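You operate a simulated robot arm through the tools that you are given. There is no shell and no other tool. Be economical: measure what you need, move in short steps, check, and stop when the job is done.

Carry out the task below with a simulated two-armed robot. There is one attempt and no reset: what you move stays moved.

Task
Cap the bare terminal block, lift the cover back on in both hands, then lock both latches.

It is judged by the outcome, as a careful person would: the job done as asked, and still so three seconds after it is handed in. It fails if anything else is knocked over, pushed out of place, dropped, spilled or broken. Lids that push on must go on centred and level and be pressed home; caps that screw on are set level and turned clockwise until they are tight.

Robot
Two 7-joint arms with two-finger parallel grippers on one trunk, on a base that drives. Base frame: it is fixed to the floor where the robot stands at the start and does not move with it; the origin is under the middle of the robot, x ahead of it, y to its left, z up. Lengths are in m, angles in rad, forces in N, time in s.
The left shoulder is at the start at [0.07, 0.163, 1.145], the right one opposite. With the tool pointing down near the work surface each hand reaches from about 0.3 to 0.86 m from the robot's upright axis, wherever it stands, measured 20 degrees to its own side. Places, roughly: black latch [0.9, 0.1, 0.8]; blue latch [0.6, 0.1, 0.8]; loose cover [1.25, 0.25, 1]; open zone of line one [0.8, 0.3, 0.8]. Payload 3.43 kg a hand.
The tool frame of a hand sits at the grasp point between the pads (the TCP): z along the fingers, y along the line on which they close. The tips reach 0.034 m beyond it. Largest opening 0.128 m; finger width 0.024, thickness 0.012; the body of the gripper, 0.048 by 0.13 m, starts 0.096 m behind the TCP.
Orientation is told as [roll, pitch, yaw] about the base's x, y, z axes, in that order, counted from this pose: with the fingers straight down and closing along the base's y, the tool's x points along the base's -x, its y along +y and its z along -z.

Tools
- The arms move only by the tool nudge_tool. It takes "left_deltas", "right_deltas" or both (then of equal length, played together; a hand with none holds still); each is a list of rows, each a list of 7 numbers: the shift along the tool's x, y, z in m, then the turn, a rotation vector about the tool's x, y, z in rad, then the opening, from 0 (shut) to 1 (fully open). In form: [[x, y, z, rx, ry, rz, hand], ...]. A call has 1 to 12 rows; each row is the pose to reach, as a shift and turn from the pose commanded when the call began, along the tool's axes at that moment. A row lasts 0.2 s, in which the tool goes at most 0.05 m and 0.15 rad; a call with a longer step from one row to the next is refused whole, and so is a gripper value outside its range. A pose out of reach is approached as far as the arm can. The call stops where the force on the tool passes 40 N (or 10 N more than at its start, if that is more) or the arm is blocked; 0.2 s more then pass. The fingers move at their own pace (about 0.153 m/s each) and stop on an object; they squeeze with about 32 N. The grip force told is the motor's: it shows also when the fingers shut on nothing. Time passes only in rows, and 0.2 s behind the last, so rows that repeat a pose let the fingers close. The reply holds the time, the measured pose of the TCP, the force on the tool along the base axes, the opening and the grip force, in the units named above and with some noise, with the torque about the TCP (base axes, N m) and any sound that the robot's microphone picked up.
- Cameras (640 x 400 px; columns grow to the right, rows downward): "scene" is now at [0.1409, 0.0174, 1.3982]; the picture's right is [0.19, -0.98, 0.00], its down [-0.29, -0.06, -0.95] and it looks along [0.94, 0.18, -0.30] (base axes); focal length 214 px, centre (320, 200). "left" rides on the left gripper at [0.076, 0.011, -0.16] in its tool frame; the picture's right is [-0.15, 0.99, 0.00], its down [-0.88, -0.13, -0.46] and it looks along [-0.45, -0.07, 0.89] (tool axes); focal length 234 px, centre (320, 200). "right" rides on the right gripper at [0.076, -0.011, -0.16] in its tool frame; the picture's right is [0.15, 0.99, 0.00], its down [-0.88, 0.13, -0.46] and it looks along [-0.45, 0.07, 0.89] (tool axes); focal length 234 px, centre (320, 200). There is no depth. A picture from a camera that has moved, and an enlarged one, comes with that camera's place and axes in the base frame and with its lens.
- camera(camera): a new picture of that camera. No time passes.
- raise_lower(by): slides the trunk up (or, below 0, down) by that many m; the arms and the scene camera ride with it, the base frame stays. It gives what a move gives, with no picture.
- steer(legs): drives the robot by 1 to 6 legs, each [ahead, left, turn to the left] in m, m and rad, along the robot's own axes; the way and the turn of a leg run together, so that a leg with both is an arc; at most 1.5 m and 3.142 rad a leg. The arms and the cameras ride along, it lands a little off, and it stops where it bumps. It gives what a move gives.
- aim_head(pan, tilt): turns the head with the scene camera to pan (to the left, within 1.501 rad either way) and tilt (down, from -0.506 to 1.204), counted from straight ahead of the robot. It gives what a move gives.
- zoom(camera, box): a new picture of the part [left, top, right, bottom] of that camera's present view, enlarged. No time passes.
- hand_in(): hands the job in; it is judged then, once.

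Go step by step. Nothing tells you exact positions but the pictures and the camera data: compare them with the known pose of the tool, close in by small moves and look again before you grip or let go. The budget is 120 turns and 92 pictures, counting those below and the enlarged ones. Unless the task says otherwise, let go and move clear before handing in.

The tools are called after "Request:" by a JSON object that holds its "api" and its "payload". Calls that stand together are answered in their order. nudge_tool: Moves the arms, as the interface text tells. Its arguments: {"type":"object","properties":{"left_deltas":{"type":"array","items":{"type":"array","items":{"type":"number"}}},"right_deltas":{"type":"array","items":{"type":"array","items":{"type":"number"}}}},"required":[]} The other tools are called the same way: raise_lower (by) slides the trunk up or down; steer (legs) drives the base; aim_head (pan, tilt) turns the head that bears the scene camera; camera (camera) takes a picture; zoom (camera, box) takes an enlarged picture of a part of a camera's view; hand_in () hands the job in.

At the start:

```text
t: 0.0
left_eef_pos: [0.5353, 0.4228, 1.3282]
left_tool_rot: [0.0, 0.0, 0.0]
left_ft_force: [0.5, -0.4, 0.2]
left_moment: [-0.01, 0.0, -0.01]
left_finger_gap: 0.1278
left_gripper_force: 0.0
right_eef_pos: [0.359, -0.042, 1.3821]
right_tool_rot: [0.0, 0.001, 0.0]
right_ft_force: [-0.7, 0.5, 0.0]
right_moment: [-0.02, 0.01, 0.04]
right_finger_gap: 0.128
right_gripper_force: 0.0
trunk travel left (down, up): [-0.625, 0.315]
robot x, y, heading: [-0.0028, -0.0007, 0.001]
head pan, tilt: [0.194, 0.302]
```

scene: 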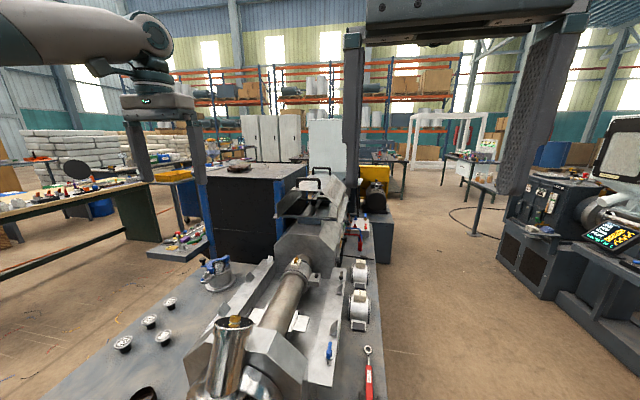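
right: 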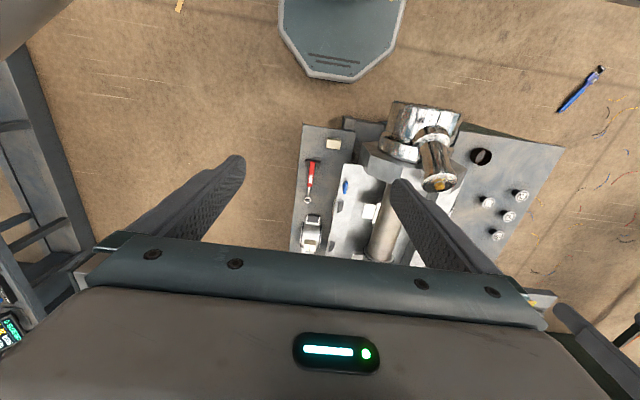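
left: 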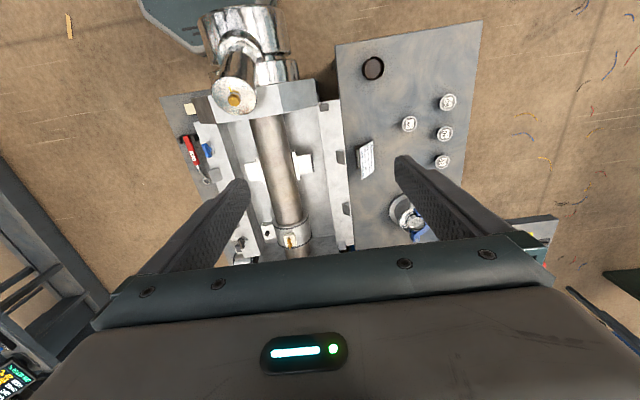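

I see a machine deck ahead with a pipe, latches, knobs and a cover standing further back. I will look closer before moving anything.

Request:
{"api": "zoom", "payload": {"camera": "scene", "box": [180, 240, 400, 400]}}

Request:
{"api": "zoom", "payload": {"camera": "scene", "box": [220, 150, 420, 275]}}

Request:
{"api": "zoom", "payload": {"camera": "left", "box": [150, 0, 570, 270]}}

```text
2.50 times, centred on (290, 320) of scene
camera zoom: at [0.1409, 0.0174, 1.3982], right [0.19, -0.98, 0.0], down [-0.29, -0.06, -0.95], along [0.94, 0.18, -0.3], focal length 536 px, centre (395, -100)
```

zoom: 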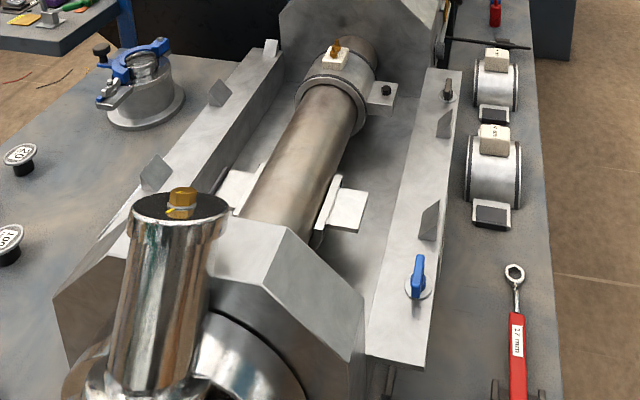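

```text
3.20 times, centred on (320, 212) of scene
camera zoom: at [0.1409, 0.0174, 1.3982], right [0.19, -0.98, 0.0], down [-0.29, -0.06, -0.95], along [0.94, 0.18, -0.3], focal length 686 px, centre (320, 160)
```

zoom: 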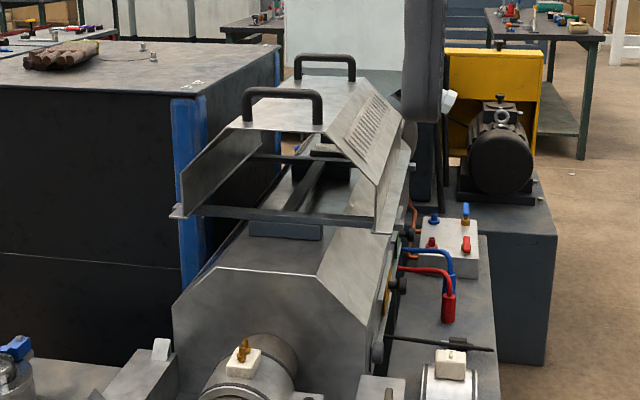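

```text
1.48 times, centred on (360, 135) of left
camera zoom: at [0.46, 0.4335, 1.4879], right [0.15, 0.99, 0.0], down [0.88, -0.13, 0.46], along [0.45, -0.07, -0.89], focal length 347 px, centre (261, 296)
```

zoom: 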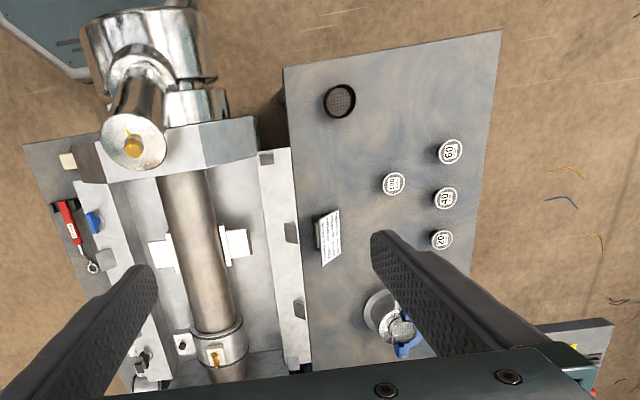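

The bare terminal block is on the barrel band at mid-deck; capped examples sit on the right. I'll look at the right side, the floor space, and the deck from above.

Request:
{"api": "aim_head", "payload": {"pan": 0.0, "tilt": 0.85}}

Request:
{"api": "camera", "payload": {"camera": "scene"}}

Request:
{"api": "aim_head", "payload": {"pan": -1.0, "tilt": 0.5}}

Request:
{"api": "camera", "payload": {"camera": "scene"}}

Request:
{"api": "zoom", "payload": {"camera": "right", "box": [280, 90, 560, 265]}}

```text
t: 1.0
left_eef_pos: [0.5352, 0.4228, 1.3279]
left_tool_rot: [-0.001, 0.001, -0.002]
left_ft_force: [0.3, -0.9, -0.7]
left_moment: [0.02, 0.02, 0.01]
left_finger_gap: 0.1277
left_gripper_force: 0.0
right_eef_pos: [0.3585, -0.0426, 1.3805]
right_tool_rot: [0.0, 0.001, 0.002]
right_ft_force: [-0.1, -0.1, -0.8]
right_moment: [-0.01, 0.0, -0.01]
right_finger_gap: 0.128
right_gripper_force: 0.1
trunk travel left (down, up): [-0.625, 0.315]
robot x, y, heading: [0.0029, 0.0002, 0.001]
head pan, tilt: [0.0, 0.85]
```

```text
85 pictures are left
camera scene: at [0.1275, -0.0006, 1.3501], right [0.0, -1.0, 0.0], down [-0.75, 0.0, -0.66], along [0.66, 0.0, -0.75], focal length 214 px, centre (320, 200)
```

scene: 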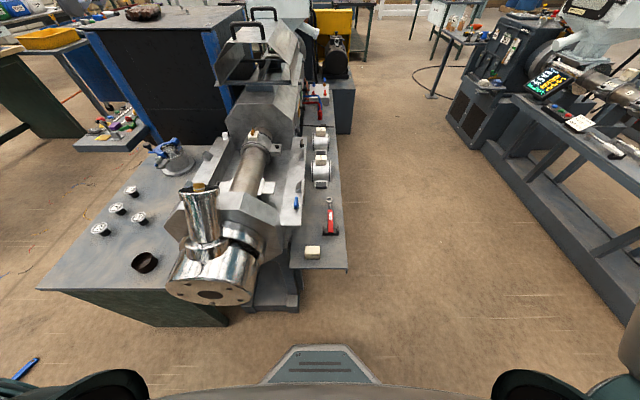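

```text
t: 2.2
left_eef_pos: [0.5352, 0.4227, 1.3283]
left_tool_rot: [0.0, 0.0, 0.002]
left_ft_force: [-0.2, 0.6, 0.9]
left_moment: [-0.02, -0.02, -0.02]
left_finger_gap: 0.1281
left_gripper_force: 0.0
right_eef_pos: [0.3578, -0.0439, 1.3813]
right_tool_rot: [-0.001, 0.001, 0.001]
right_ft_force: [-0.2, -0.1, -1.2]
right_moment: [-0.01, 0.05, 0.01]
right_finger_gap: 0.1277
right_gripper_force: 0.0
trunk travel left (down, up): [-0.625, 0.315]
robot x, y, heading: [-0.0012, -0.0008, 0.001]
head pan, tilt: [-1.0, 0.499]
```

```text
84 pictures are left
camera scene: at [0.0985, -0.0771, 1.38], right [-0.84, -0.54, 0.0], down [-0.26, 0.4, -0.88], along [0.47, -0.74, -0.48], focal length 214 px, centre (320, 200)
```

scene: 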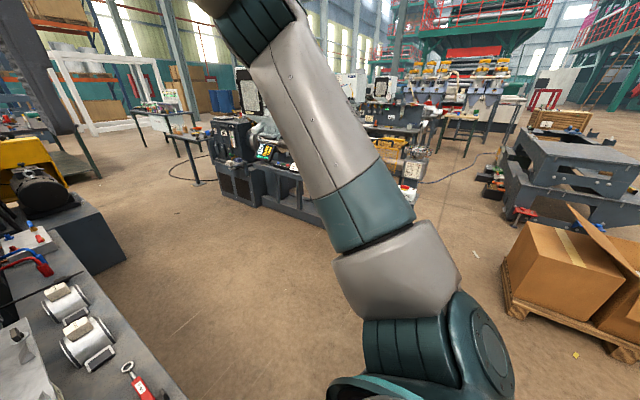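

```text
2.29 times, centred on (420, 178) of right
camera zoom: at [0.2839, -0.0547, 1.542], right [-0.15, 0.99, 0.0], down [0.88, 0.13, 0.46], along [0.45, 0.07, -0.89], focal length 535 px, centre (91, 251)
```

zoom: 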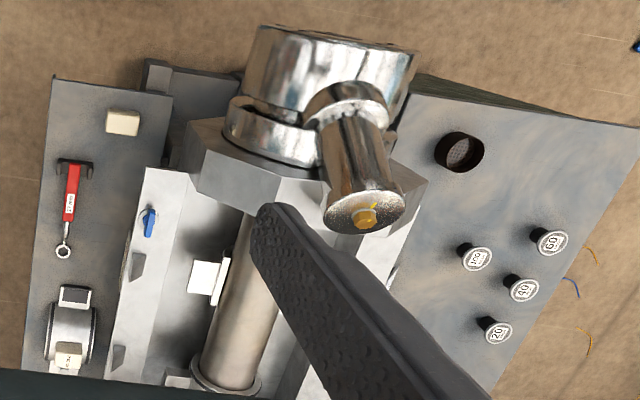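

The cap looks like the cream block at about (0.48, 0.03, 0.68) on the right deck edge, and the bare terminal at about (0.90, 0.26, 0.86). I'll drive to the machine's right side and face it.

Request:
{"api": "steer", "payload": {"legs": [[0, -0.65, 0], [0.72, 0, 0], [0, 0, 1.571]]}}

Request:
{"api": "aim_head", "payload": {"pan": 0.0, "tilt": 0.75}}

Request:
{"api": "camera", "payload": {"camera": "scene"}}

```text
t: 13.2
left_eef_pos: [0.3144, -0.1056, 1.3284]
left_tool_rot: [-0.001, -0.003, 1.548]
left_ft_force: [0.0, -0.4, -0.2]
left_moment: [0.0, 0.01, -0.01]
left_finger_gap: 0.128
left_gripper_force: 0.1
right_eef_pos: [0.776, -0.295, 1.3823]
right_tool_rot: [-0.001, 0.0, 1.547]
right_ft_force: [-1.4, 0.0, 0.3]
right_moment: [0.0, 0.0, -0.04]
right_finger_gap: 0.128
right_gripper_force: 0.0
trunk travel left (down, up): [-0.625, 0.315]
robot x, y, heading: [0.7242, -0.6516, 1.543]
head pan, tilt: [-1.0, 0.499]
```

```text
t: 14.4
left_eef_pos: [0.3141, -0.1063, 1.3284]
left_tool_rot: [0.001, 0.0, 1.548]
left_ft_force: [0.0, 0.4, 0.0]
left_moment: [0.02, 0.0, 0.0]
left_finger_gap: 0.128
left_gripper_force: 0.0
right_eef_pos: [0.7751, -0.2927, 1.3829]
right_tool_rot: [-0.001, -0.001, 1.546]
right_ft_force: [-0.1, 0.6, 0.5]
right_moment: [-0.02, 0.02, 0.0]
right_finger_gap: 0.1279
right_gripper_force: 0.0
trunk travel left (down, up): [-0.625, 0.315]
robot x, y, heading: [0.7259, -0.6525, 1.549]
head pan, tilt: [0.0, 0.75]
```

```text
82 pictures are left
camera scene: at [0.7263, -0.5186, 1.3581], right [1.0, -0.02, 0.0], down [-0.02, -0.68, -0.73], along [0.02, 0.73, -0.68], focal length 214 px, centre (320, 200)
```

scene: 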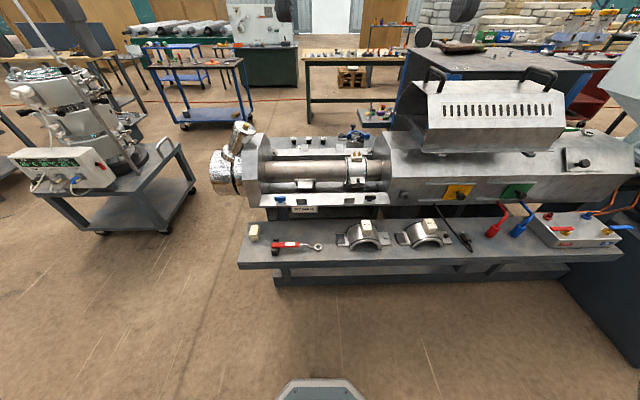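

From here the whole line is visible: cap near deck's left front, barrel, latches, and the cover on the right guard. I'll move up 0.2 m and look at details.

Request:
{"api": "steer", "payload": {"legs": [[0.2, 0.0, 0.02]]}}

Request:
{"api": "camera", "payload": {"camera": "scene"}}

Request:
{"api": "zoom", "payload": {"camera": "scene", "box": [210, 130, 420, 262]}}

Request:
{"api": "zoom", "payload": {"camera": "scene", "box": [400, 50, 640, 200]}}

```text
t: 16.1
left_eef_pos: [0.3096, 0.0876, 1.3292]
left_tool_rot: [0.001, -0.002, 1.562]
left_ft_force: [-0.1, -0.4, 0.0]
left_moment: [0.0, 0.01, -0.03]
left_finger_gap: 0.1278
left_gripper_force: 0.2
right_eef_pos: [0.7742, -0.0933, 1.3823]
right_tool_rot: [0.0, -0.001, 1.561]
right_ft_force: [0.1, 0.6, -0.4]
right_moment: [-0.01, -0.03, 0.01]
right_finger_gap: 0.1277
right_gripper_force: 0.0
trunk travel left (down, up): [-0.625, 0.315]
robot x, y, heading: [0.7288, -0.4508, 1.561]
head pan, tilt: [0.0, 0.75]
```

```text
81 pictures are left
camera scene: at [0.7276, -0.3186, 1.3582], right [1.0, -0.01, 0.0], down [-0.01, -0.68, -0.73], along [0.01, 0.73, -0.68], focal length 214 px, centre (320, 200)
```

scene: 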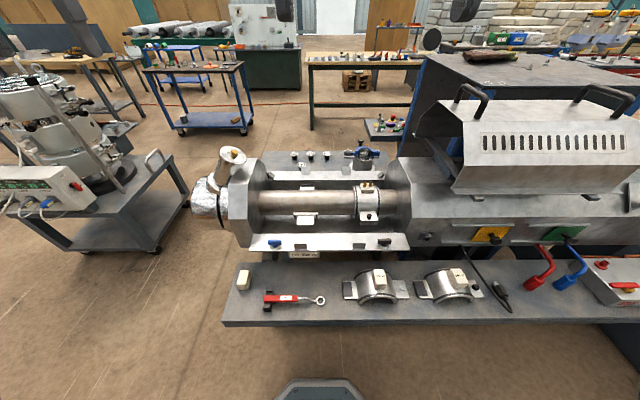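

```text
3.03 times, centred on (315, 196) of scene
camera zoom: at [0.7276, -0.3186, 1.3582], right [1.0, -0.01, 0.0], down [-0.01, -0.68, -0.73], along [0.01, 0.73, -0.68], focal length 650 px, centre (335, 212)
```

zoom: 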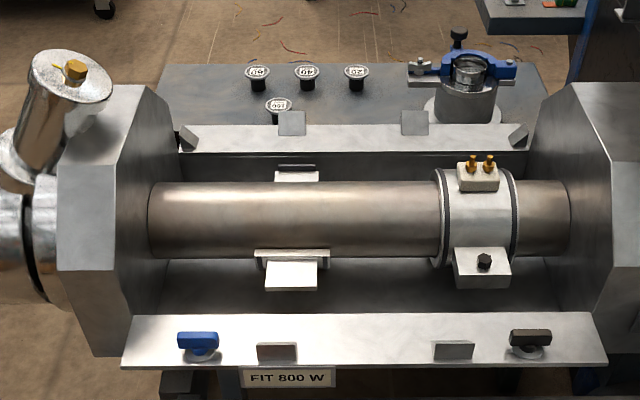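

```text
2.67 times, centred on (520, 125) of scene
camera zoom: at [0.7276, -0.3186, 1.3582], right [1.0, -0.01, 0.0], down [-0.01, -0.68, -0.73], along [0.01, 0.73, -0.68], focal length 572 px, centre (-213, 400)
```

zoom: 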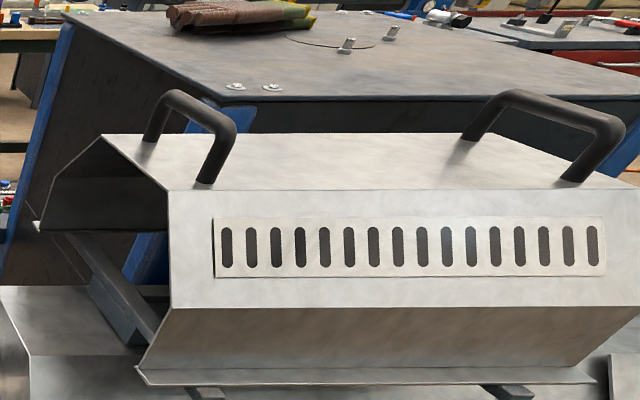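

Robot now faces the line at (0.73, -0.45). I'll bring the left hand above the cream cap and the right hand over the bare terminal to look closely with the hand cameras.

Request:
{"api": "nudge_tool", "payload": {"left_deltas": [[0.006, -0.017, 0.04, 0, 0, 0, 1], [0.012, -0.034, 0.08, 0, 0, 0, 1], [0.018, -0.051, 0.12, 0, 0, 0, 1], [0.024, -0.068, 0.16, 0, 0, 0, 1], [0.03, -0.085, 0.2, 0, 0, 0, 1], [0.036, -0.102, 0.24, 0, 0, 0, 1], [0.042, -0.119, 0.28, 0, 0, 0, 1], [0.048, -0.136, 0.32, 0, 0, 0, 1], [0.054, -0.153, 0.36, 0, 0, 0, 1], [0.06, -0.17, 0.4, 0, 0, 0, 1]], "right_deltas": [[-0.029, -0.0126, 0.03, 0, 0, 0, 1], [-0.058, -0.0252, 0.06, 0, 0, 0, 1], [-0.087, -0.0378, 0.09, 0, 0, 0, 1], [-0.116, -0.0504, 0.12, 0, 0, 0, 1], [-0.145, -0.063, 0.15, 0, 0, 0, 1], [-0.174, -0.0756, 0.18, 0, 0, 0, 1], [-0.203, -0.0882, 0.21, 0, 0, 0, 1], [-0.232, -0.1008, 0.24, 0, 0, 0, 1], [-0.261, -0.1134, 0.27, 0, 0, 0, 1], [-0.29, -0.126, 0.3, 0, 0, 0, 1]]}}

Request:
{"api": "camera", "payload": {"camera": "left"}}

Request:
{"api": "camera", "payload": {"camera": "right"}}

```text
t: 18.2
left_eef_pos: [0.4758, 0.0291, 0.9269]
left_tool_rot: [0.001, 0.002, 1.561]
left_ft_force: [0.4, 0.2, -0.5]
left_moment: [-0.03, -0.01, 0.03]
left_finger_gap: 0.1278
left_gripper_force: 0.1
right_eef_pos: [0.9023, 0.1992, 1.0786]
right_tool_rot: [0.0, 0.002, 1.561]
right_ft_force: [-0.4, 0.5, -0.8]
right_moment: [-0.07, 0.0, 0.03]
right_finger_gap: 0.1279
right_gripper_force: 0.1
trunk travel left (down, up): [-0.625, 0.315]
robot x, y, heading: [0.7266, -0.4505, 1.566]
head pan, tilt: [0.0, 0.75]
```

```text
78 pictures are left
camera left: at [0.4659, -0.046, 1.0866], right [-0.99, 0.15, 0.0], down [0.14, 0.88, 0.45], along [0.07, 0.45, -0.89], focal length 234 px, centre (320, 200)
```

left: 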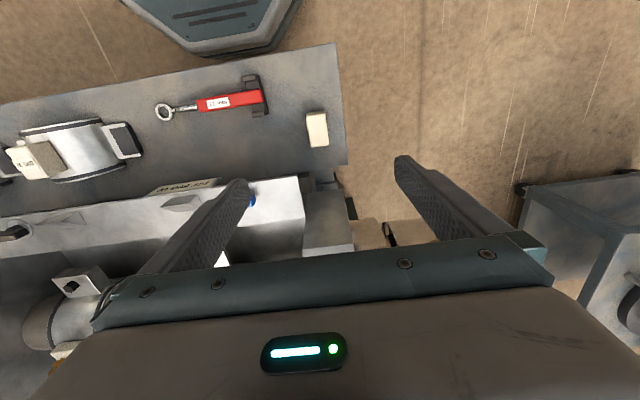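

```text
77 pictures are left
camera right: at [0.9134, 0.1237, 1.2396], right [-0.99, -0.14, 0.0], down [-0.12, 0.88, 0.45], along [-0.06, 0.45, -0.89], focal length 234 px, centre (320, 200)
```

right: 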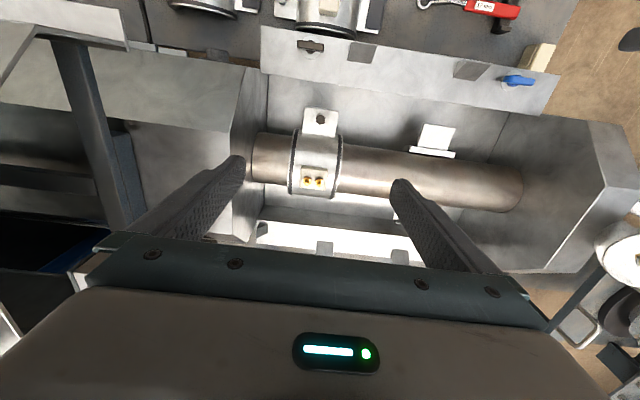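

Cap confirmed near (0.48, 0.025). Zooming on cap and terminal for shape and orientation.

Request:
{"api": "zoom", "payload": {"camera": "left", "box": [270, 90, 370, 160]}}

Request:
{"api": "zoom", "payload": {"camera": "right", "box": [240, 90, 400, 200]}}

Request:
{"api": "zoom", "payload": {"camera": "left", "box": [0, 100, 160, 200]}}

Request:
{"api": "zoom", "payload": {"camera": "right", "box": [250, 0, 590, 130]}}

```text
5.71 times, centred on (320, 125) of left
camera zoom: at [0.4659, -0.046, 1.0866], right [-0.99, 0.15, 0.0], down [0.14, 0.88, 0.45], along [0.07, 0.45, -0.89], focal length 1338 px, centre (320, 629)
```

zoom: 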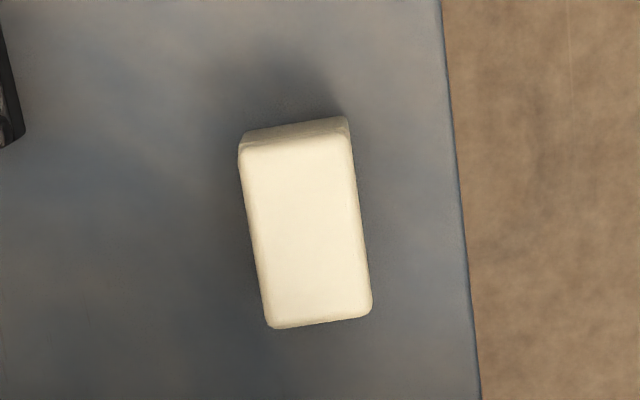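

```text
3.64 times, centred on (320, 145) of right
camera zoom: at [0.9134, 0.1237, 1.2396], right [-0.99, -0.14, 0.0], down [-0.12, 0.88, 0.45], along [-0.06, 0.45, -0.89], focal length 852 px, centre (320, 400)
```

zoom: 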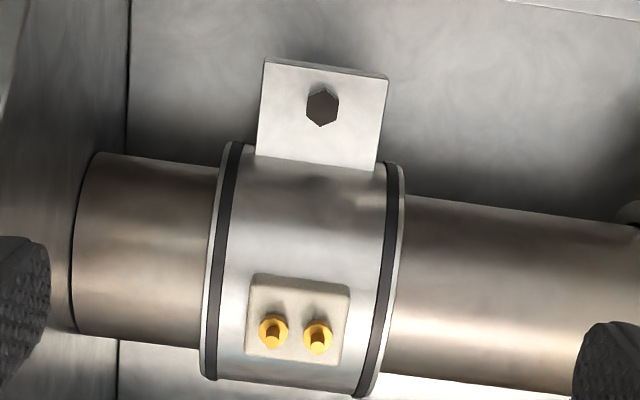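

```text
4.00 times, centred on (80, 150) of left
camera zoom: at [0.4659, -0.046, 1.0866], right [-0.99, 0.15, 0.0], down [0.14, 0.88, 0.45], along [0.07, 0.45, -0.89], focal length 937 px, centre (1280, 400)
```

zoom: 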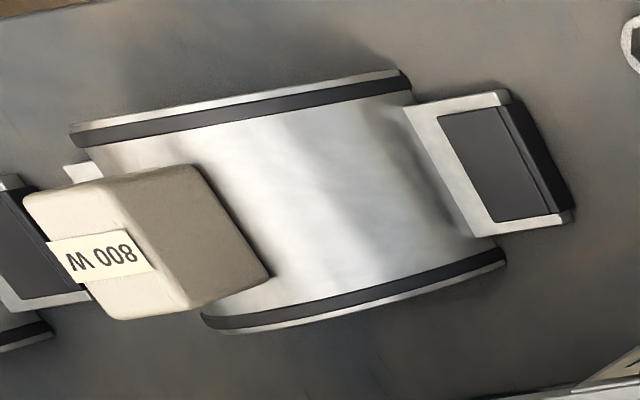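

```text
1.88 times, centred on (420, 65) of right
camera zoom: at [0.9134, 0.1237, 1.2396], right [-0.99, -0.14, 0.0], down [-0.12, 0.88, 0.45], along [-0.06, 0.45, -0.89], focal length 441 px, centre (132, 454)
```

zoom: 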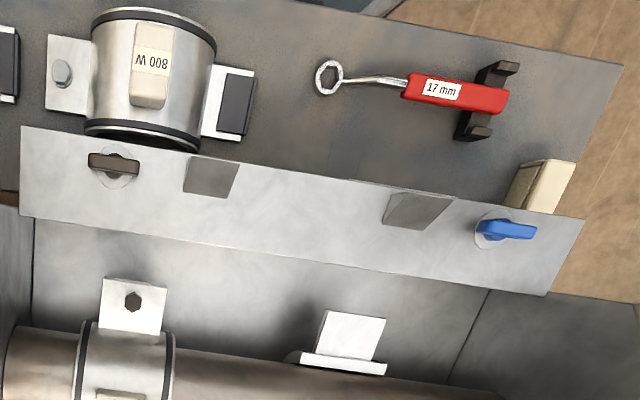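

Cap is about 0.03 (x) by 0.05 (y), top near z 0.685, deck near 0.63; it must turn 90° to fit the terminal (long along x). I'll lower the left hand around it in steps.

Request:
{"api": "nudge_tool", "payload": {"left_deltas": [[0, -0.003, 0.045, 0, 0, 0, 1], [0, -0.005, 0.09, 0, 0, 0, 1], [0, -0.005, 0.135, 0, 0, 0, 0.8], [0, -0.005, 0.175, 0, 0, 0, 0.7], [0, -0.005, 0.185, 0, 0, 0, 0.7]]}}

Request:
{"api": "camera", "payload": {"camera": "left"}}

Request:
{"api": "zoom", "payload": {"camera": "scene", "box": [180, 210, 320, 330]}}

```text
t: 19.4
left_eef_pos: [0.4719, 0.026, 0.7637]
left_tool_rot: [0.0, -0.002, 1.562]
left_ft_force: [-0.6, 0.1, 1.8]
left_moment: [-0.01, 0.0, -0.01]
left_finger_gap: 0.0895
left_gripper_force: 0.0
left hand out of reach, approached as far as the arm can: row 4, 5
right_eef_pos: [0.9014, 0.1969, 1.082]
right_tool_rot: [0.002, 0.001, 1.562]
right_ft_force: [-0.5, -0.2, 0.9]
right_moment: [0.03, 0.0, 0.01]
right_finger_gap: 0.128
right_gripper_force: 0.1
trunk travel left (down, up): [-0.625, 0.315]
robot x, y, heading: [0.7281, -0.4491, 1.561]
head pan, tilt: [0.0, 0.75]
```

```text
72 pictures are left
camera left: at [0.4613, -0.0499, 0.9228], right [-0.99, 0.15, 0.0], down [0.14, 0.88, 0.46], along [0.07, 0.45, -0.89], focal length 234 px, centre (320, 200)
```

left: 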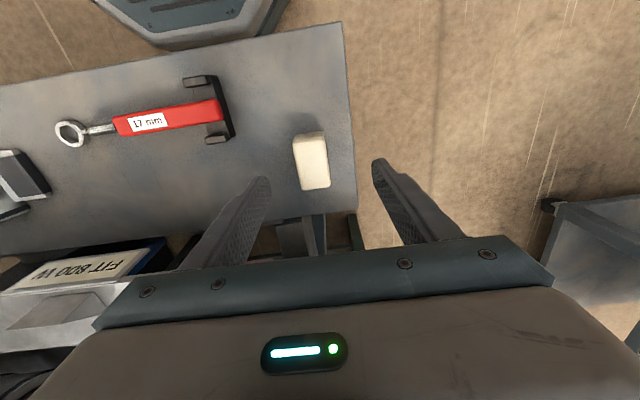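

```text
3.33 times, centred on (250, 270) of scene
camera zoom: at [0.7279, -0.3182, 1.3581], right [1.0, -0.01, 0.0], down [-0.01, -0.68, -0.73], along [0.01, 0.73, -0.68], focal length 715 px, centre (553, -33)
```

zoom: 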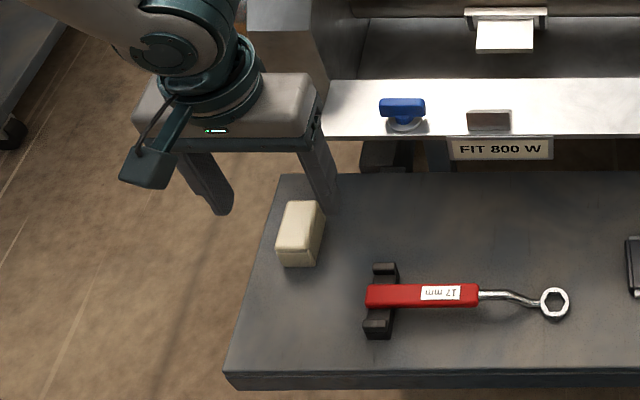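

The left arm is at its low reach limit, so I'll lower the trunk a little and re-measure.

Request:
{"api": "raise_lower", "payload": {"by": -0.05}}

Request:
{"api": "nudge_tool", "payload": {"left_deltas": [[0, 0, 0, 0, 0, 0, 0.7]]}}

```text
t: 20.4
left_eef_pos: [0.4721, 0.0256, 0.7143]
left_tool_rot: [0.0, 0.0, 1.564]
left_ft_force: [0.3, 0.2, -0.5]
left_moment: [-0.01, 0.01, 0.0]
left_finger_gap: 0.0895
left_gripper_force: 0.0
right_eef_pos: [0.9007, 0.1973, 1.0313]
right_tool_rot: [0.002, -0.002, 1.56]
right_ft_force: [0.5, -0.8, -0.3]
right_moment: [0.02, 0.03, 0.06]
right_finger_gap: 0.1281
right_gripper_force: 0.1
trunk travel left (down, up): [-0.575, 0.365]
robot x, y, heading: [0.725, -0.4506, 1.56]
head pan, tilt: [0.0, 0.75]
```

```text
t: 20.8
left_eef_pos: [0.4708, 0.0271, 0.714]
left_tool_rot: [0.001, 0.0, 1.563]
left_ft_force: [0.5, -0.6, -0.1]
left_moment: [-0.05, -0.01, 0.02]
left_finger_gap: 0.0897
left_gripper_force: 0.1
right_eef_pos: [0.9005, 0.1966, 1.0303]
right_tool_rot: [0.0, 0.001, 1.561]
right_ft_force: [-0.1, 0.7, -0.1]
right_moment: [0.0, 0.02, -0.01]
right_finger_gap: 0.1282
right_gripper_force: 0.0
trunk travel left (down, up): [-0.575, 0.365]
robot x, y, heading: [0.7273, -0.4508, 1.565]
head pan, tilt: [0.0, 0.75]
```

Gain more reach: lift the left hand slightly, lower trunk further, then descend under hand control.

Request:
{"api": "nudge_tool", "payload": {"left_deltas": [[0, -0.009, -0.04, 0, 0, 0, 0.7], [0, -0.009, -0.08, 0, 0, 0, 0.7]], "right_deltas": [[0, 0, -0.04, 0, 0, 0, 1], [0, 0, -0.08, 0, 0, 0, 1]]}}

Request:
{"api": "raise_lower", "payload": {"by": -0.09}}

Request:
{"api": "camera", "payload": {"camera": "left"}}

```text
t: 21.4
left_eef_pos: [0.4802, 0.024, 0.7943]
left_tool_rot: [0.002, -0.002, 1.561]
left_ft_force: [0.9, 0.1, -0.6]
left_moment: [0.05, 0.0, 0.02]
left_finger_gap: 0.0894
left_gripper_force: 0.1
right_eef_pos: [0.9039, 0.1954, 1.1119]
right_tool_rot: [0.001, 0.0, 1.562]
right_ft_force: [-0.4, 0.8, -0.3]
right_moment: [0.04, 0.0, 0.02]
right_finger_gap: 0.1283
right_gripper_force: 0.1
trunk travel left (down, up): [-0.575, 0.365]
robot x, y, heading: [0.7322, -0.4509, 1.565]
head pan, tilt: [0.0, 0.75]
```

```text
t: 22.6
left_eef_pos: [0.4819, 0.0265, 0.703]
left_tool_rot: [0.0, -0.002, 1.563]
left_ft_force: [0.0, 0.1, 0.7]
left_moment: [0.03, 0.02, 0.06]
left_finger_gap: 0.0897
left_gripper_force: 0.0
right_eef_pos: [0.9035, 0.197, 1.0203]
right_tool_rot: [0.002, 0.001, 1.562]
right_ft_force: [0.7, -0.7, 0.2]
right_moment: [0.03, 0.01, 0.02]
right_finger_gap: 0.1282
right_gripper_force: 0.0
trunk travel left (down, up): [-0.485, 0.455]
robot x, y, heading: [0.7278, -0.4497, 1.562]
head pan, tilt: [0.0, 0.75]
```

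```text
70 pictures are left
camera left: at [0.4691, -0.0509, 0.8631], right [-0.99, 0.15, 0.0], down [0.14, 0.88, 0.46], along [0.07, 0.45, -0.89], focal length 234 px, centre (320, 200)
```

left: 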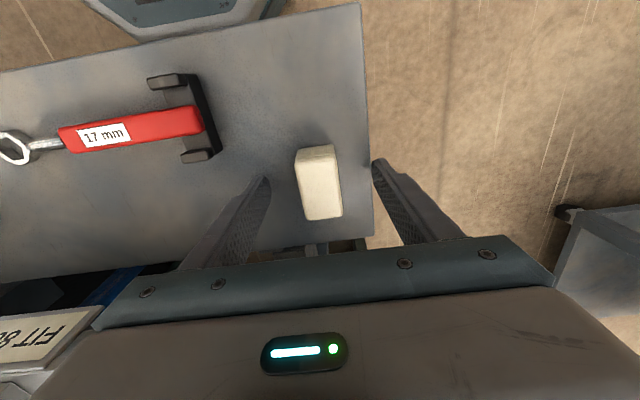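

Cap is centred between the fingers. Descend 2 cm and close.

Request:
{"api": "nudge_tool", "payload": {"left_deltas": [[0, 0, 0.012, 0, 0, 0, 0.7], [-0.002, 0, 0.023, 0, 0, 0, 0.6], [-0.002, 0, 0.023, 0, 0, 0, 0.4], [-0.002, 0, 0.023, 0, 0, 0, 0.2], [-0.002, 0, 0.023, 0, 0, 0, 0], [-0.002, 0, 0.023, 0, 0, 0, 0], [-0.002, 0, 0.023, 0, 0, 0, 0]]}}

Request:
{"api": "zoom", "payload": {"camera": "scene", "box": [180, 150, 320, 270]}}

```text
t: 23.1
left_eef_pos: [0.4794, 0.0243, 0.6953]
left_tool_rot: [-0.001, -0.006, 1.562]
left_ft_force: [-1.8, -7.4, 17.2]
left_moment: [-0.44, -0.39, -0.15]
left_finger_gap: 0.0768
left_gripper_force: 0.0
right_eef_pos: [0.9014, 0.1974, 1.0207]
right_tool_rot: [0.001, 0.0, 1.562]
right_ft_force: [-0.9, 0.7, 0.2]
right_moment: [-0.06, -0.01, -0.01]
right_finger_gap: 0.1281
right_gripper_force: 0.1
trunk travel left (down, up): [-0.485, 0.455]
robot x, y, heading: [0.7265, -0.4458, 1.56]
head pan, tilt: [0.0, 0.75]
stopped in row 2 (left hand): the force on the tool passed its limit at 52 N (the readings are from after the stop); the commanded pose is now the measured one
```

```text
3.33 times, centred on (250, 210) of scene
camera zoom: at [0.7275, -0.3186, 1.2184], right [1.0, -0.01, 0.0], down [-0.01, -0.68, -0.73], along [0.01, 0.73, -0.68], focal length 715 px, centre (553, 167)
```

zoom: 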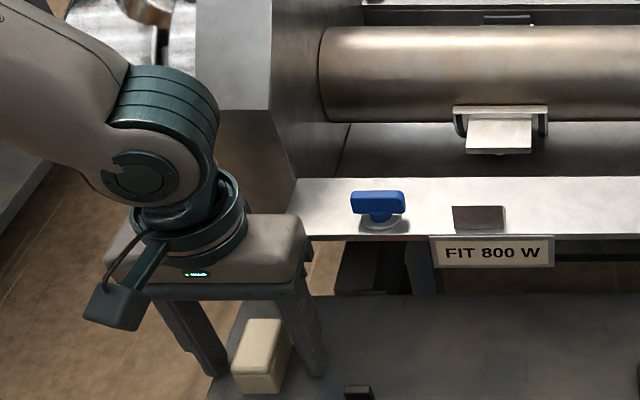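

The finger tips touched the deck, so deck is at z≈0.66. I'll raise 1 cm and close on the cap.

Request:
{"api": "nudge_tool", "payload": {"left_deltas": [[-0.002, -0.002, -0.01, 0, 0, 0, 0.6], [-0.002, -0.002, -0.01, 0, 0, 0, 0.4], [-0.002, -0.002, -0.01, 0, 0, 0, 0.2], [-0.002, -0.002, -0.01, 0, 0, 0, 0], [-0.002, -0.002, -0.01, 0, 0, 0, 0], [-0.002, -0.002, -0.01, 0, 0, 0, 0]]}}

Request:
{"api": "camera", "payload": {"camera": "left"}}

```text
t: 24.5
left_eef_pos: [0.4823, 0.0282, 0.7021]
left_tool_rot: [0.001, -0.003, 1.562]
left_ft_force: [0.5, 1.5, 1.5]
left_moment: [-0.02, -0.04, 0.0]
left_finger_gap: 0.0314
left_gripper_force: 32.3
right_eef_pos: [0.9005, 0.1971, 1.0203]
right_tool_rot: [0.0, 0.0, 1.563]
right_ft_force: [0.1, -0.1, -1.0]
right_moment: [-0.02, -0.03, 0.0]
right_finger_gap: 0.128
right_gripper_force: 0.1
trunk travel left (down, up): [-0.485, 0.455]
robot x, y, heading: [0.7278, -0.444, 1.559]
head pan, tilt: [0.0, 0.75]
```

```text
68 pictures are left
camera left: at [0.4713, -0.0477, 0.8617], right [-0.99, 0.16, 0.0], down [0.14, 0.88, 0.46], along [0.07, 0.45, -0.89], focal length 234 px, centre (320, 200)
```

left: 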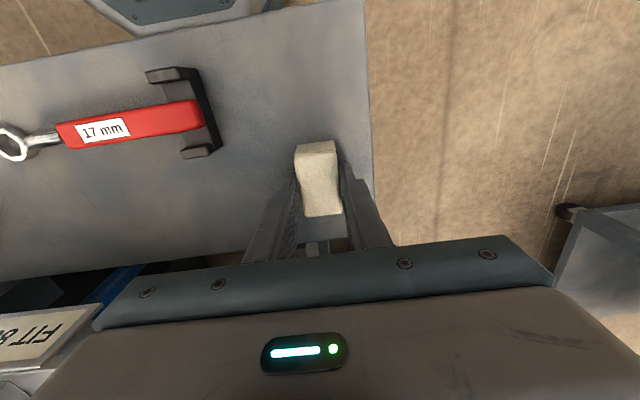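

Cap is gripped (gap 31 mm). Lift it, pull the right hand back out of the way, then start the 90° turn.

Request:
{"api": "nudge_tool", "payload": {"left_deltas": [[0, 0, -0.04, 0, 0, 0, 0], [0, 0, -0.08, 0, 0, 0, 0], [0, 0, -0.12, 0, 0, 0, 0], [0, 0, -0.16, 0, 0, 0, 0], [0, 0, -0.2, 0, 0, 0, 0], [0, 0, -0.24, 0, 0, 0, 0], [0, 0, -0.28, 0, 0, 0, 0], [0, 0, -0.32, 0, 0, 0, 0]], "right_deltas": [[0.03, 0, -0.02, 0, 0, 0, 1], [0.07, 0, -0.02, 0, 0, 0, 1], [0.11, 0, -0.02, 0, 0, 0, 1], [0.15, 0, -0.02, 0, 0, 0, 1], [0.19, 0, -0.02, 0, 0, 0, 1], [0.23, 0, -0.02, 0, 0, 0, 1], [0.27, 0, -0.02, 0, 0, 0, 1], [0.31, 0, -0.02, 0, 0, 0, 1]]}}

Request:
{"api": "nudge_tool", "payload": {"left_deltas": [[0.01, 0, 0, 0, 0, 0.14, 0], [0.02, 0, 0, 0, 0, 0.28, 0], [0.03, 0, 0, 0, 0, 0.42, 0], [0.04, 0, 0, 0, 0, 0.56, 0], [0.05, 0, 0, 0, 0, 0.7, 0], [0.06, 0, 0, 0, 0, 0.84, 0], [0.07, 0, 0, 0, 0, 0.98, 0], [0.07, 0, 0, 0, 0, 1.12, 0], [0.07, 0, 0, 0, 0, 1.26, 0], [0.07, 0, 0, 0, 0, 1.4, 0], [0.07, 0, 0, 0, 0, 1.5, 0], [0.07, 0, 0, 0, 0, 1.562, 0]]}}

Request:
{"api": "camera", "payload": {"camera": "left"}}

```text
t: 26.3
left_eef_pos: [0.4812, 0.0267, 1.0214]
left_tool_rot: [0.001, -0.004, 1.562]
left_ft_force: [0.4, -0.1, 0.2]
left_moment: [0.0, -0.06, 0.0]
left_finger_gap: 0.0311
left_gripper_force: 31.8
right_eef_pos: [0.9019, -0.113, 1.0395]
right_tool_rot: [0.001, 0.002, 1.563]
right_ft_force: [0.7, -0.5, 0.6]
right_moment: [0.01, -0.01, -0.02]
right_finger_gap: 0.1281
right_gripper_force: 0.2
trunk travel left (down, up): [-0.485, 0.455]
robot x, y, heading: [0.7287, -0.4474, 1.561]
head pan, tilt: [0.0, 0.75]
```

```text
t: 28.9
left_eef_pos: [0.4799, -0.0427, 1.0227]
left_tool_rot: [0.002, 0.001, -0.002]
left_ft_force: [0.4, -0.4, 0.1]
left_moment: [-0.03, 0.03, 0.03]
left_finger_gap: 0.0314
left_gripper_force: 32.1
right_eef_pos: [0.9006, -0.1109, 1.0405]
right_tool_rot: [-0.001, -0.001, 1.562]
right_ft_force: [-0.1, -0.2, -0.9]
right_moment: [-0.01, 0.0, 0.03]
right_finger_gap: 0.1282
right_gripper_force: 0.0
trunk travel left (down, up): [-0.485, 0.455]
robot x, y, heading: [0.7261, -0.4523, 1.56]
head pan, tilt: [0.0, 0.75]
```

```text
67 pictures are left
camera left: at [0.4063, -0.0323, 1.1817], right [0.15, 0.99, 0.0], down [0.88, -0.13, 0.46], along [0.45, -0.07, -0.89], focal length 234 px, centre (320, 200)
```

left: 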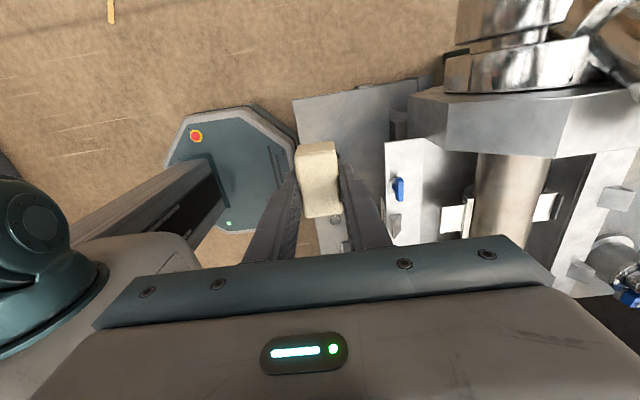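

The cap now has its long side along x. I'll drive the base sideways along the line so the terminal lies well within the left hand's reach.

Request:
{"api": "steer", "payload": {"legs": [[0.0, -0.22, 0.01]]}}

Request:
{"api": "camera", "payload": {"camera": "scene"}}

Request:
{"api": "zoom", "payload": {"camera": "scene", "box": [230, 100, 370, 190]}}

```text
t: 30.6
left_eef_pos: [0.694, -0.0467, 1.0227]
left_tool_rot: [0.001, -0.001, 0.007]
left_ft_force: [0.6, 0.0, -1.0]
left_moment: [-0.02, 0.01, 0.01]
left_finger_gap: 0.0315
left_gripper_force: 31.6
right_eef_pos: [1.1141, -0.1113, 1.0393]
right_tool_rot: [0.003, -0.001, 1.566]
right_ft_force: [-0.3, -0.6, -0.2]
right_moment: [-0.05, 0.03, 0.06]
right_finger_gap: 0.1279
right_gripper_force: 0.0
trunk travel left (down, up): [-0.485, 0.455]
robot x, y, heading: [0.9434, -0.4493, 1.568]
head pan, tilt: [0.0, 0.75]
```

```text
66 pictures are left
camera scene: at [0.9423, -0.3186, 1.218], right [1.0, 0.0, 0.0], down [0.0, -0.68, -0.73], along [0.0, 0.73, -0.68], focal length 214 px, centre (320, 200)
```

scene: 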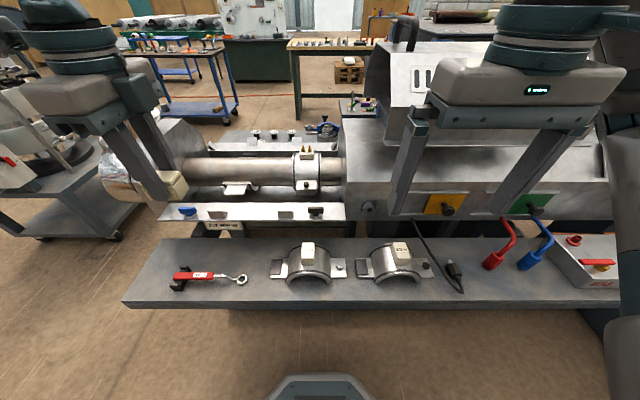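

```text
4.44 times, centred on (300, 145) of scene
camera zoom: at [0.9423, -0.3186, 1.218], right [1.0, 0.0, 0.0], down [0.0, -0.68, -0.73], along [0.0, 0.73, -0.68], focal length 953 px, centre (409, 444)
```

zoom: 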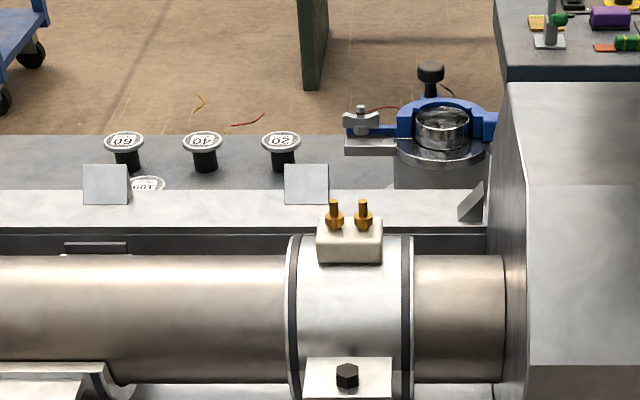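

The terminal's top centre is at about (0.902, 0.269, 0.878), 46×25 mm, screws reaching about 0.898; the cap fits over it. I'll bring the cap above it at a safe height.

Request:
{"api": "nudge_tool", "payload": {"left_deltas": [[-0.024, 0.035, 0, 0, 0, 0.007, 0], [-0.048, 0.07, 0, 0, 0, 0.007, 0], [-0.072, 0.1045, 0, 0, 0, 0.007, 0], [-0.096, 0.139, 0, 0, 0, 0.007, 0], [-0.12, 0.174, 0, 0, 0, 0.007, 0], [-0.144, 0.209, 0, 0, 0, 0.007, 0], [-0.168, 0.244, 0, 0, 0, 0.007, 0], [-0.192, 0.279, 0.01, 0, 0, 0.007, 0], [-0.216, 0.3135, 0.02, 0, 0, 0.007, 0], [-0.216, 0.3135, 0.03, 0, 0, 0.007, 0]]}}

Request:
{"api": "zoom", "payload": {"camera": "scene", "box": [250, 60, 362, 170]}}

Request:
{"api": "camera", "payload": {"camera": "left"}}

```text
t: 32.8
left_eef_pos: [0.7752, 0.1372, 0.9978]
left_tool_rot: [0.001, 0.001, -0.001]
left_ft_force: [-0.6, 0.2, -0.1]
left_moment: [0.0, -0.01, 0.02]
left_finger_gap: 0.0312
left_gripper_force: 32.2
left hand out of reach, approached as far as the arm can: row 5, 6, 7, 8, 9, 10
right_eef_pos: [1.113, -0.1119, 1.0396]
right_tool_rot: [0.001, 0.002, 1.569]
right_ft_force: [0.9, 1.0, 0.1]
right_moment: [0.0, 0.0, 0.0]
right_finger_gap: 0.128
right_gripper_force: 0.1
trunk travel left (down, up): [-0.485, 0.455]
robot x, y, heading: [0.9443, -0.4542, 1.57]
head pan, tilt: [0.0, 0.75]
```

```text
3.64 times, centred on (306, 115) of scene
camera zoom: at [0.9415, -0.3179, 1.2179], right [1.0, 0.0, 0.0], down [0.0, -0.68, -0.73], along [0.0, 0.73, -0.68], focal length 780 px, centre (371, 509)
```

zoom: 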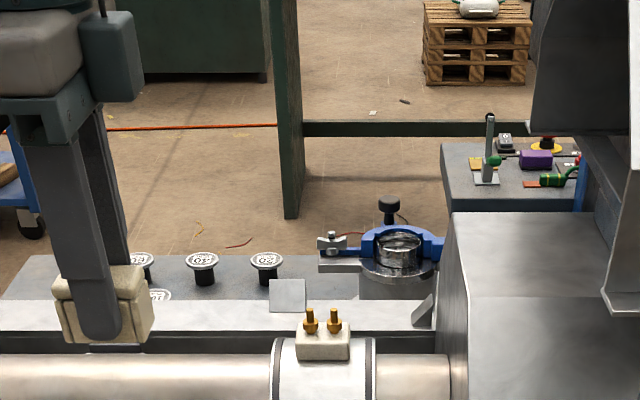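

```text
63 pictures are left
camera left: at [0.7006, 0.1482, 1.1578], right [0.15, 0.99, 0.0], down [0.88, -0.13, 0.46], along [0.45, -0.06, -0.89], focal length 234 px, centre (320, 200)
```

left: 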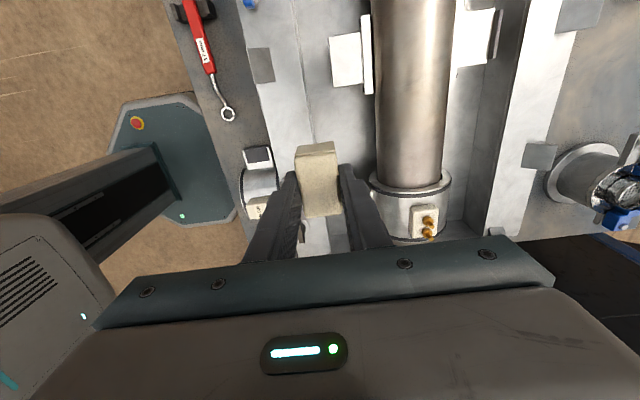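

That yaw limits the reach from a square stance. I'll retract the hand and re-park the base at an angle, so the wrist needs less twist.

Request:
{"api": "nudge_tool", "payload": {"left_deltas": [[0, -0.045, -0.01, 0, 0, 0, 0], [0, -0.09, -0.02, 0, 0, 0, 0], [0, -0.135, -0.03, 0, 0, 0, 0], [0, -0.18, -0.04, 0, 0, 0, 0], [0, -0.2, -0.04, 0, 0, 0, 0]]}}

Request:
{"api": "steer", "payload": {"legs": [[0.02, 0.32, 0], [0, 0, -0.74]]}}

Request:
{"api": "camera", "payload": {"camera": "scene"}}

```text
t: 34.0
left_eef_pos: [0.7753, -0.0698, 1.0411]
left_tool_rot: [0.002, 0.0, 0.0]
left_ft_force: [-0.5, 0.1, -0.3]
left_moment: [-0.01, 0.0, 0.01]
left_finger_gap: 0.0314
left_gripper_force: 31.9
right_eef_pos: [1.1129, -0.112, 1.0395]
right_tool_rot: [0.0, 0.0, 1.569]
right_ft_force: [-0.5, -0.1, 0.4]
right_moment: [0.0, 0.04, 0.02]
right_finger_gap: 0.128
right_gripper_force: 0.0
trunk travel left (down, up): [-0.485, 0.455]
robot x, y, heading: [0.9436, -0.4509, 1.573]
head pan, tilt: [0.0, 0.75]
```

```text
t: 38.1
left_eef_pos: [0.7516, -0.0354, 1.0416]
left_tool_rot: [0.003, 0.0, -0.732]
left_ft_force: [0.2, 0.1, -1.1]
left_moment: [0.01, 0.04, -0.01]
left_finger_gap: 0.0316
left_gripper_force: 31.5
right_eef_pos: [0.9754, -0.2931, 1.04]
right_tool_rot: [0.001, 0.001, 0.838]
right_ft_force: [-0.3, 0.6, -1.0]
right_moment: [-0.03, 0.01, 0.0]
right_finger_gap: 0.1281
right_gripper_force: 0.0
trunk travel left (down, up): [-0.485, 0.455]
robot x, y, heading: [0.6228, -0.4327, 0.837]
head pan, tilt: [0.0, 0.75]
```

```text
62 pictures are left
camera scene: at [0.7087, -0.3332, 1.218], right [0.74, -0.67, 0.0], down [-0.46, -0.51, -0.73], along [0.49, 0.54, -0.68], focal length 214 px, centre (320, 200)
```

scene: 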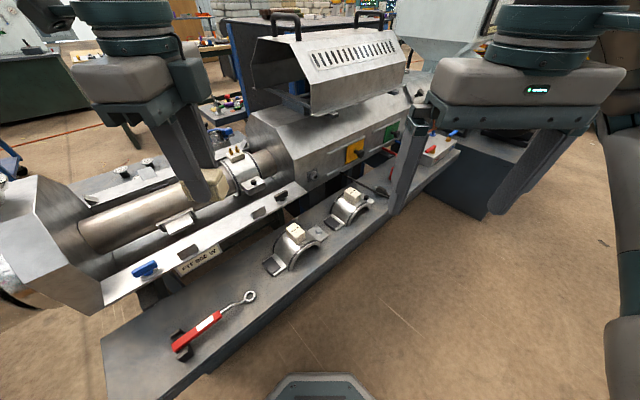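

Angled stance achieved. Now bring the cap over the terminal while turning back to yaw 0.

Request:
{"api": "nudge_tool", "payload": {"left_deltas": [[0.0087, 0.033, 0, 0, 0, -0.075, 0], [0.0174, 0.066, 0, 0, 0, -0.15, 0], [0.0261, 0.099, 0, 0, 0, -0.225, 0], [0.0348, 0.132, 0, 0, 0, -0.3, 0], [0.0435, 0.165, 0.01, 0, 0, -0.375, 0], [0.0522, 0.198, 0.02, 0, 0, -0.45, 0], [0.0609, 0.231, 0.03, 0, 0, -0.525, 0], [0.0696, 0.264, 0.04, 0, 0, -0.6, 0], [0.0783, 0.297, 0.05, 0, 0, -0.675, 0], [0.087, 0.33, 0.055, 0, 0, -0.732, 0]]}}

Request:
{"api": "camera", "payload": {"camera": "left"}}

Request:
{"api": "camera", "payload": {"camera": "scene"}}

```text
t: 40.3
left_eef_pos: [0.8871, 0.2621, 0.9825]
left_tool_rot: [0.004, -0.005, 0.001]
left_ft_force: [-0.7, 0.1, -0.2]
left_moment: [-0.02, 0.02, -0.01]
left_finger_gap: 0.0312
left_gripper_force: 32.1
left hand out of reach, approached as far as the arm can: row 10
right_eef_pos: [0.9741, -0.2929, 1.0395]
right_tool_rot: [0.0, 0.0, 0.836]
right_ft_force: [0.1, 0.0, -0.7]
right_moment: [0.01, 0.01, 0.03]
right_finger_gap: 0.1281
right_gripper_force: 0.1
trunk travel left (down, up): [-0.485, 0.455]
robot x, y, heading: [0.6222, -0.4326, 0.837]
head pan, tilt: [0.0, 0.75]
```

```text
61 pictures are left
camera left: at [0.8117, 0.2726, 1.1424], right [0.15, 0.99, 0.0], down [0.88, -0.13, 0.46], along [0.45, -0.06, -0.89], focal length 234 px, centre (320, 200)
```

left: 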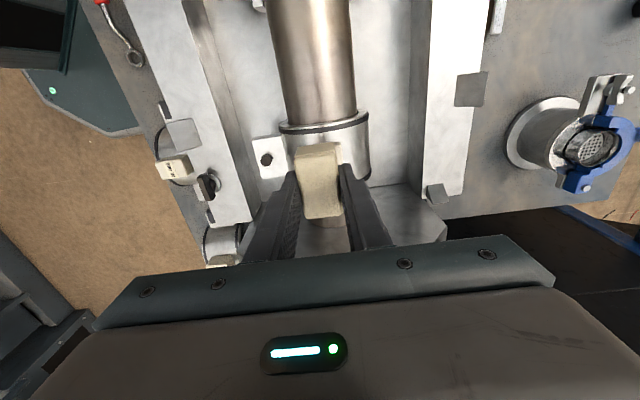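

```text
60 pictures are left
camera scene: at [0.7078, -0.3334, 1.2182], right [0.74, -0.67, 0.0], down [-0.46, -0.51, -0.73], along [0.49, 0.54, -0.68], focal length 214 px, centre (320, 200)
```

scene: 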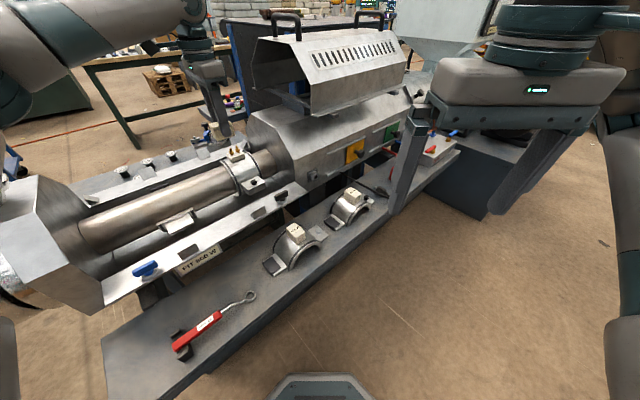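

Just short of reach by 2 cm; I'll drive 5 cm closer (hand stays above the screws).

Request:
{"api": "steer", "payload": {"legs": [[0.05, 0, 0]]}}

Request:
{"api": "nudge_tool", "payload": {"left_deltas": [[0, 0, 0, 0, 0, 0, 0]]}}

```text
t: 41.2
left_eef_pos: [0.9224, 0.2988, 0.9812]
left_tool_rot: [0.001, 0.0, -0.002]
left_ft_force: [-0.1, 1.0, -0.9]
left_moment: [-0.05, 0.01, -0.05]
left_finger_gap: 0.031
left_gripper_force: 31.9
right_eef_pos: [1.008, -0.2554, 1.0397]
right_tool_rot: [0.0, 0.002, 0.835]
right_ft_force: [0.3, 0.4, -0.2]
right_moment: [-0.04, 0.03, 0.01]
right_finger_gap: 0.1279
right_gripper_force: 0.0
trunk travel left (down, up): [-0.485, 0.455]
robot x, y, heading: [0.6527, -0.395, 0.835]
head pan, tilt: [0.0, 0.75]
```

```text
t: 41.6
left_eef_pos: [0.9207, 0.2979, 0.9824]
left_tool_rot: [0.003, -0.003, -0.002]
left_ft_force: [0.0, 0.4, -1.0]
left_moment: [0.01, -0.02, 0.03]
left_finger_gap: 0.0312
left_gripper_force: 32.1
right_eef_pos: [1.0083, -0.2558, 1.0393]
right_tool_rot: [0.0, 0.001, 0.838]
right_ft_force: [0.0, -0.3, -0.1]
right_moment: [-0.03, -0.03, 0.0]
right_finger_gap: 0.1281
right_gripper_force: 0.1
trunk travel left (down, up): [-0.485, 0.455]
robot x, y, heading: [0.6538, -0.3944, 0.834]
head pan, tilt: [0.0, 0.75]
```

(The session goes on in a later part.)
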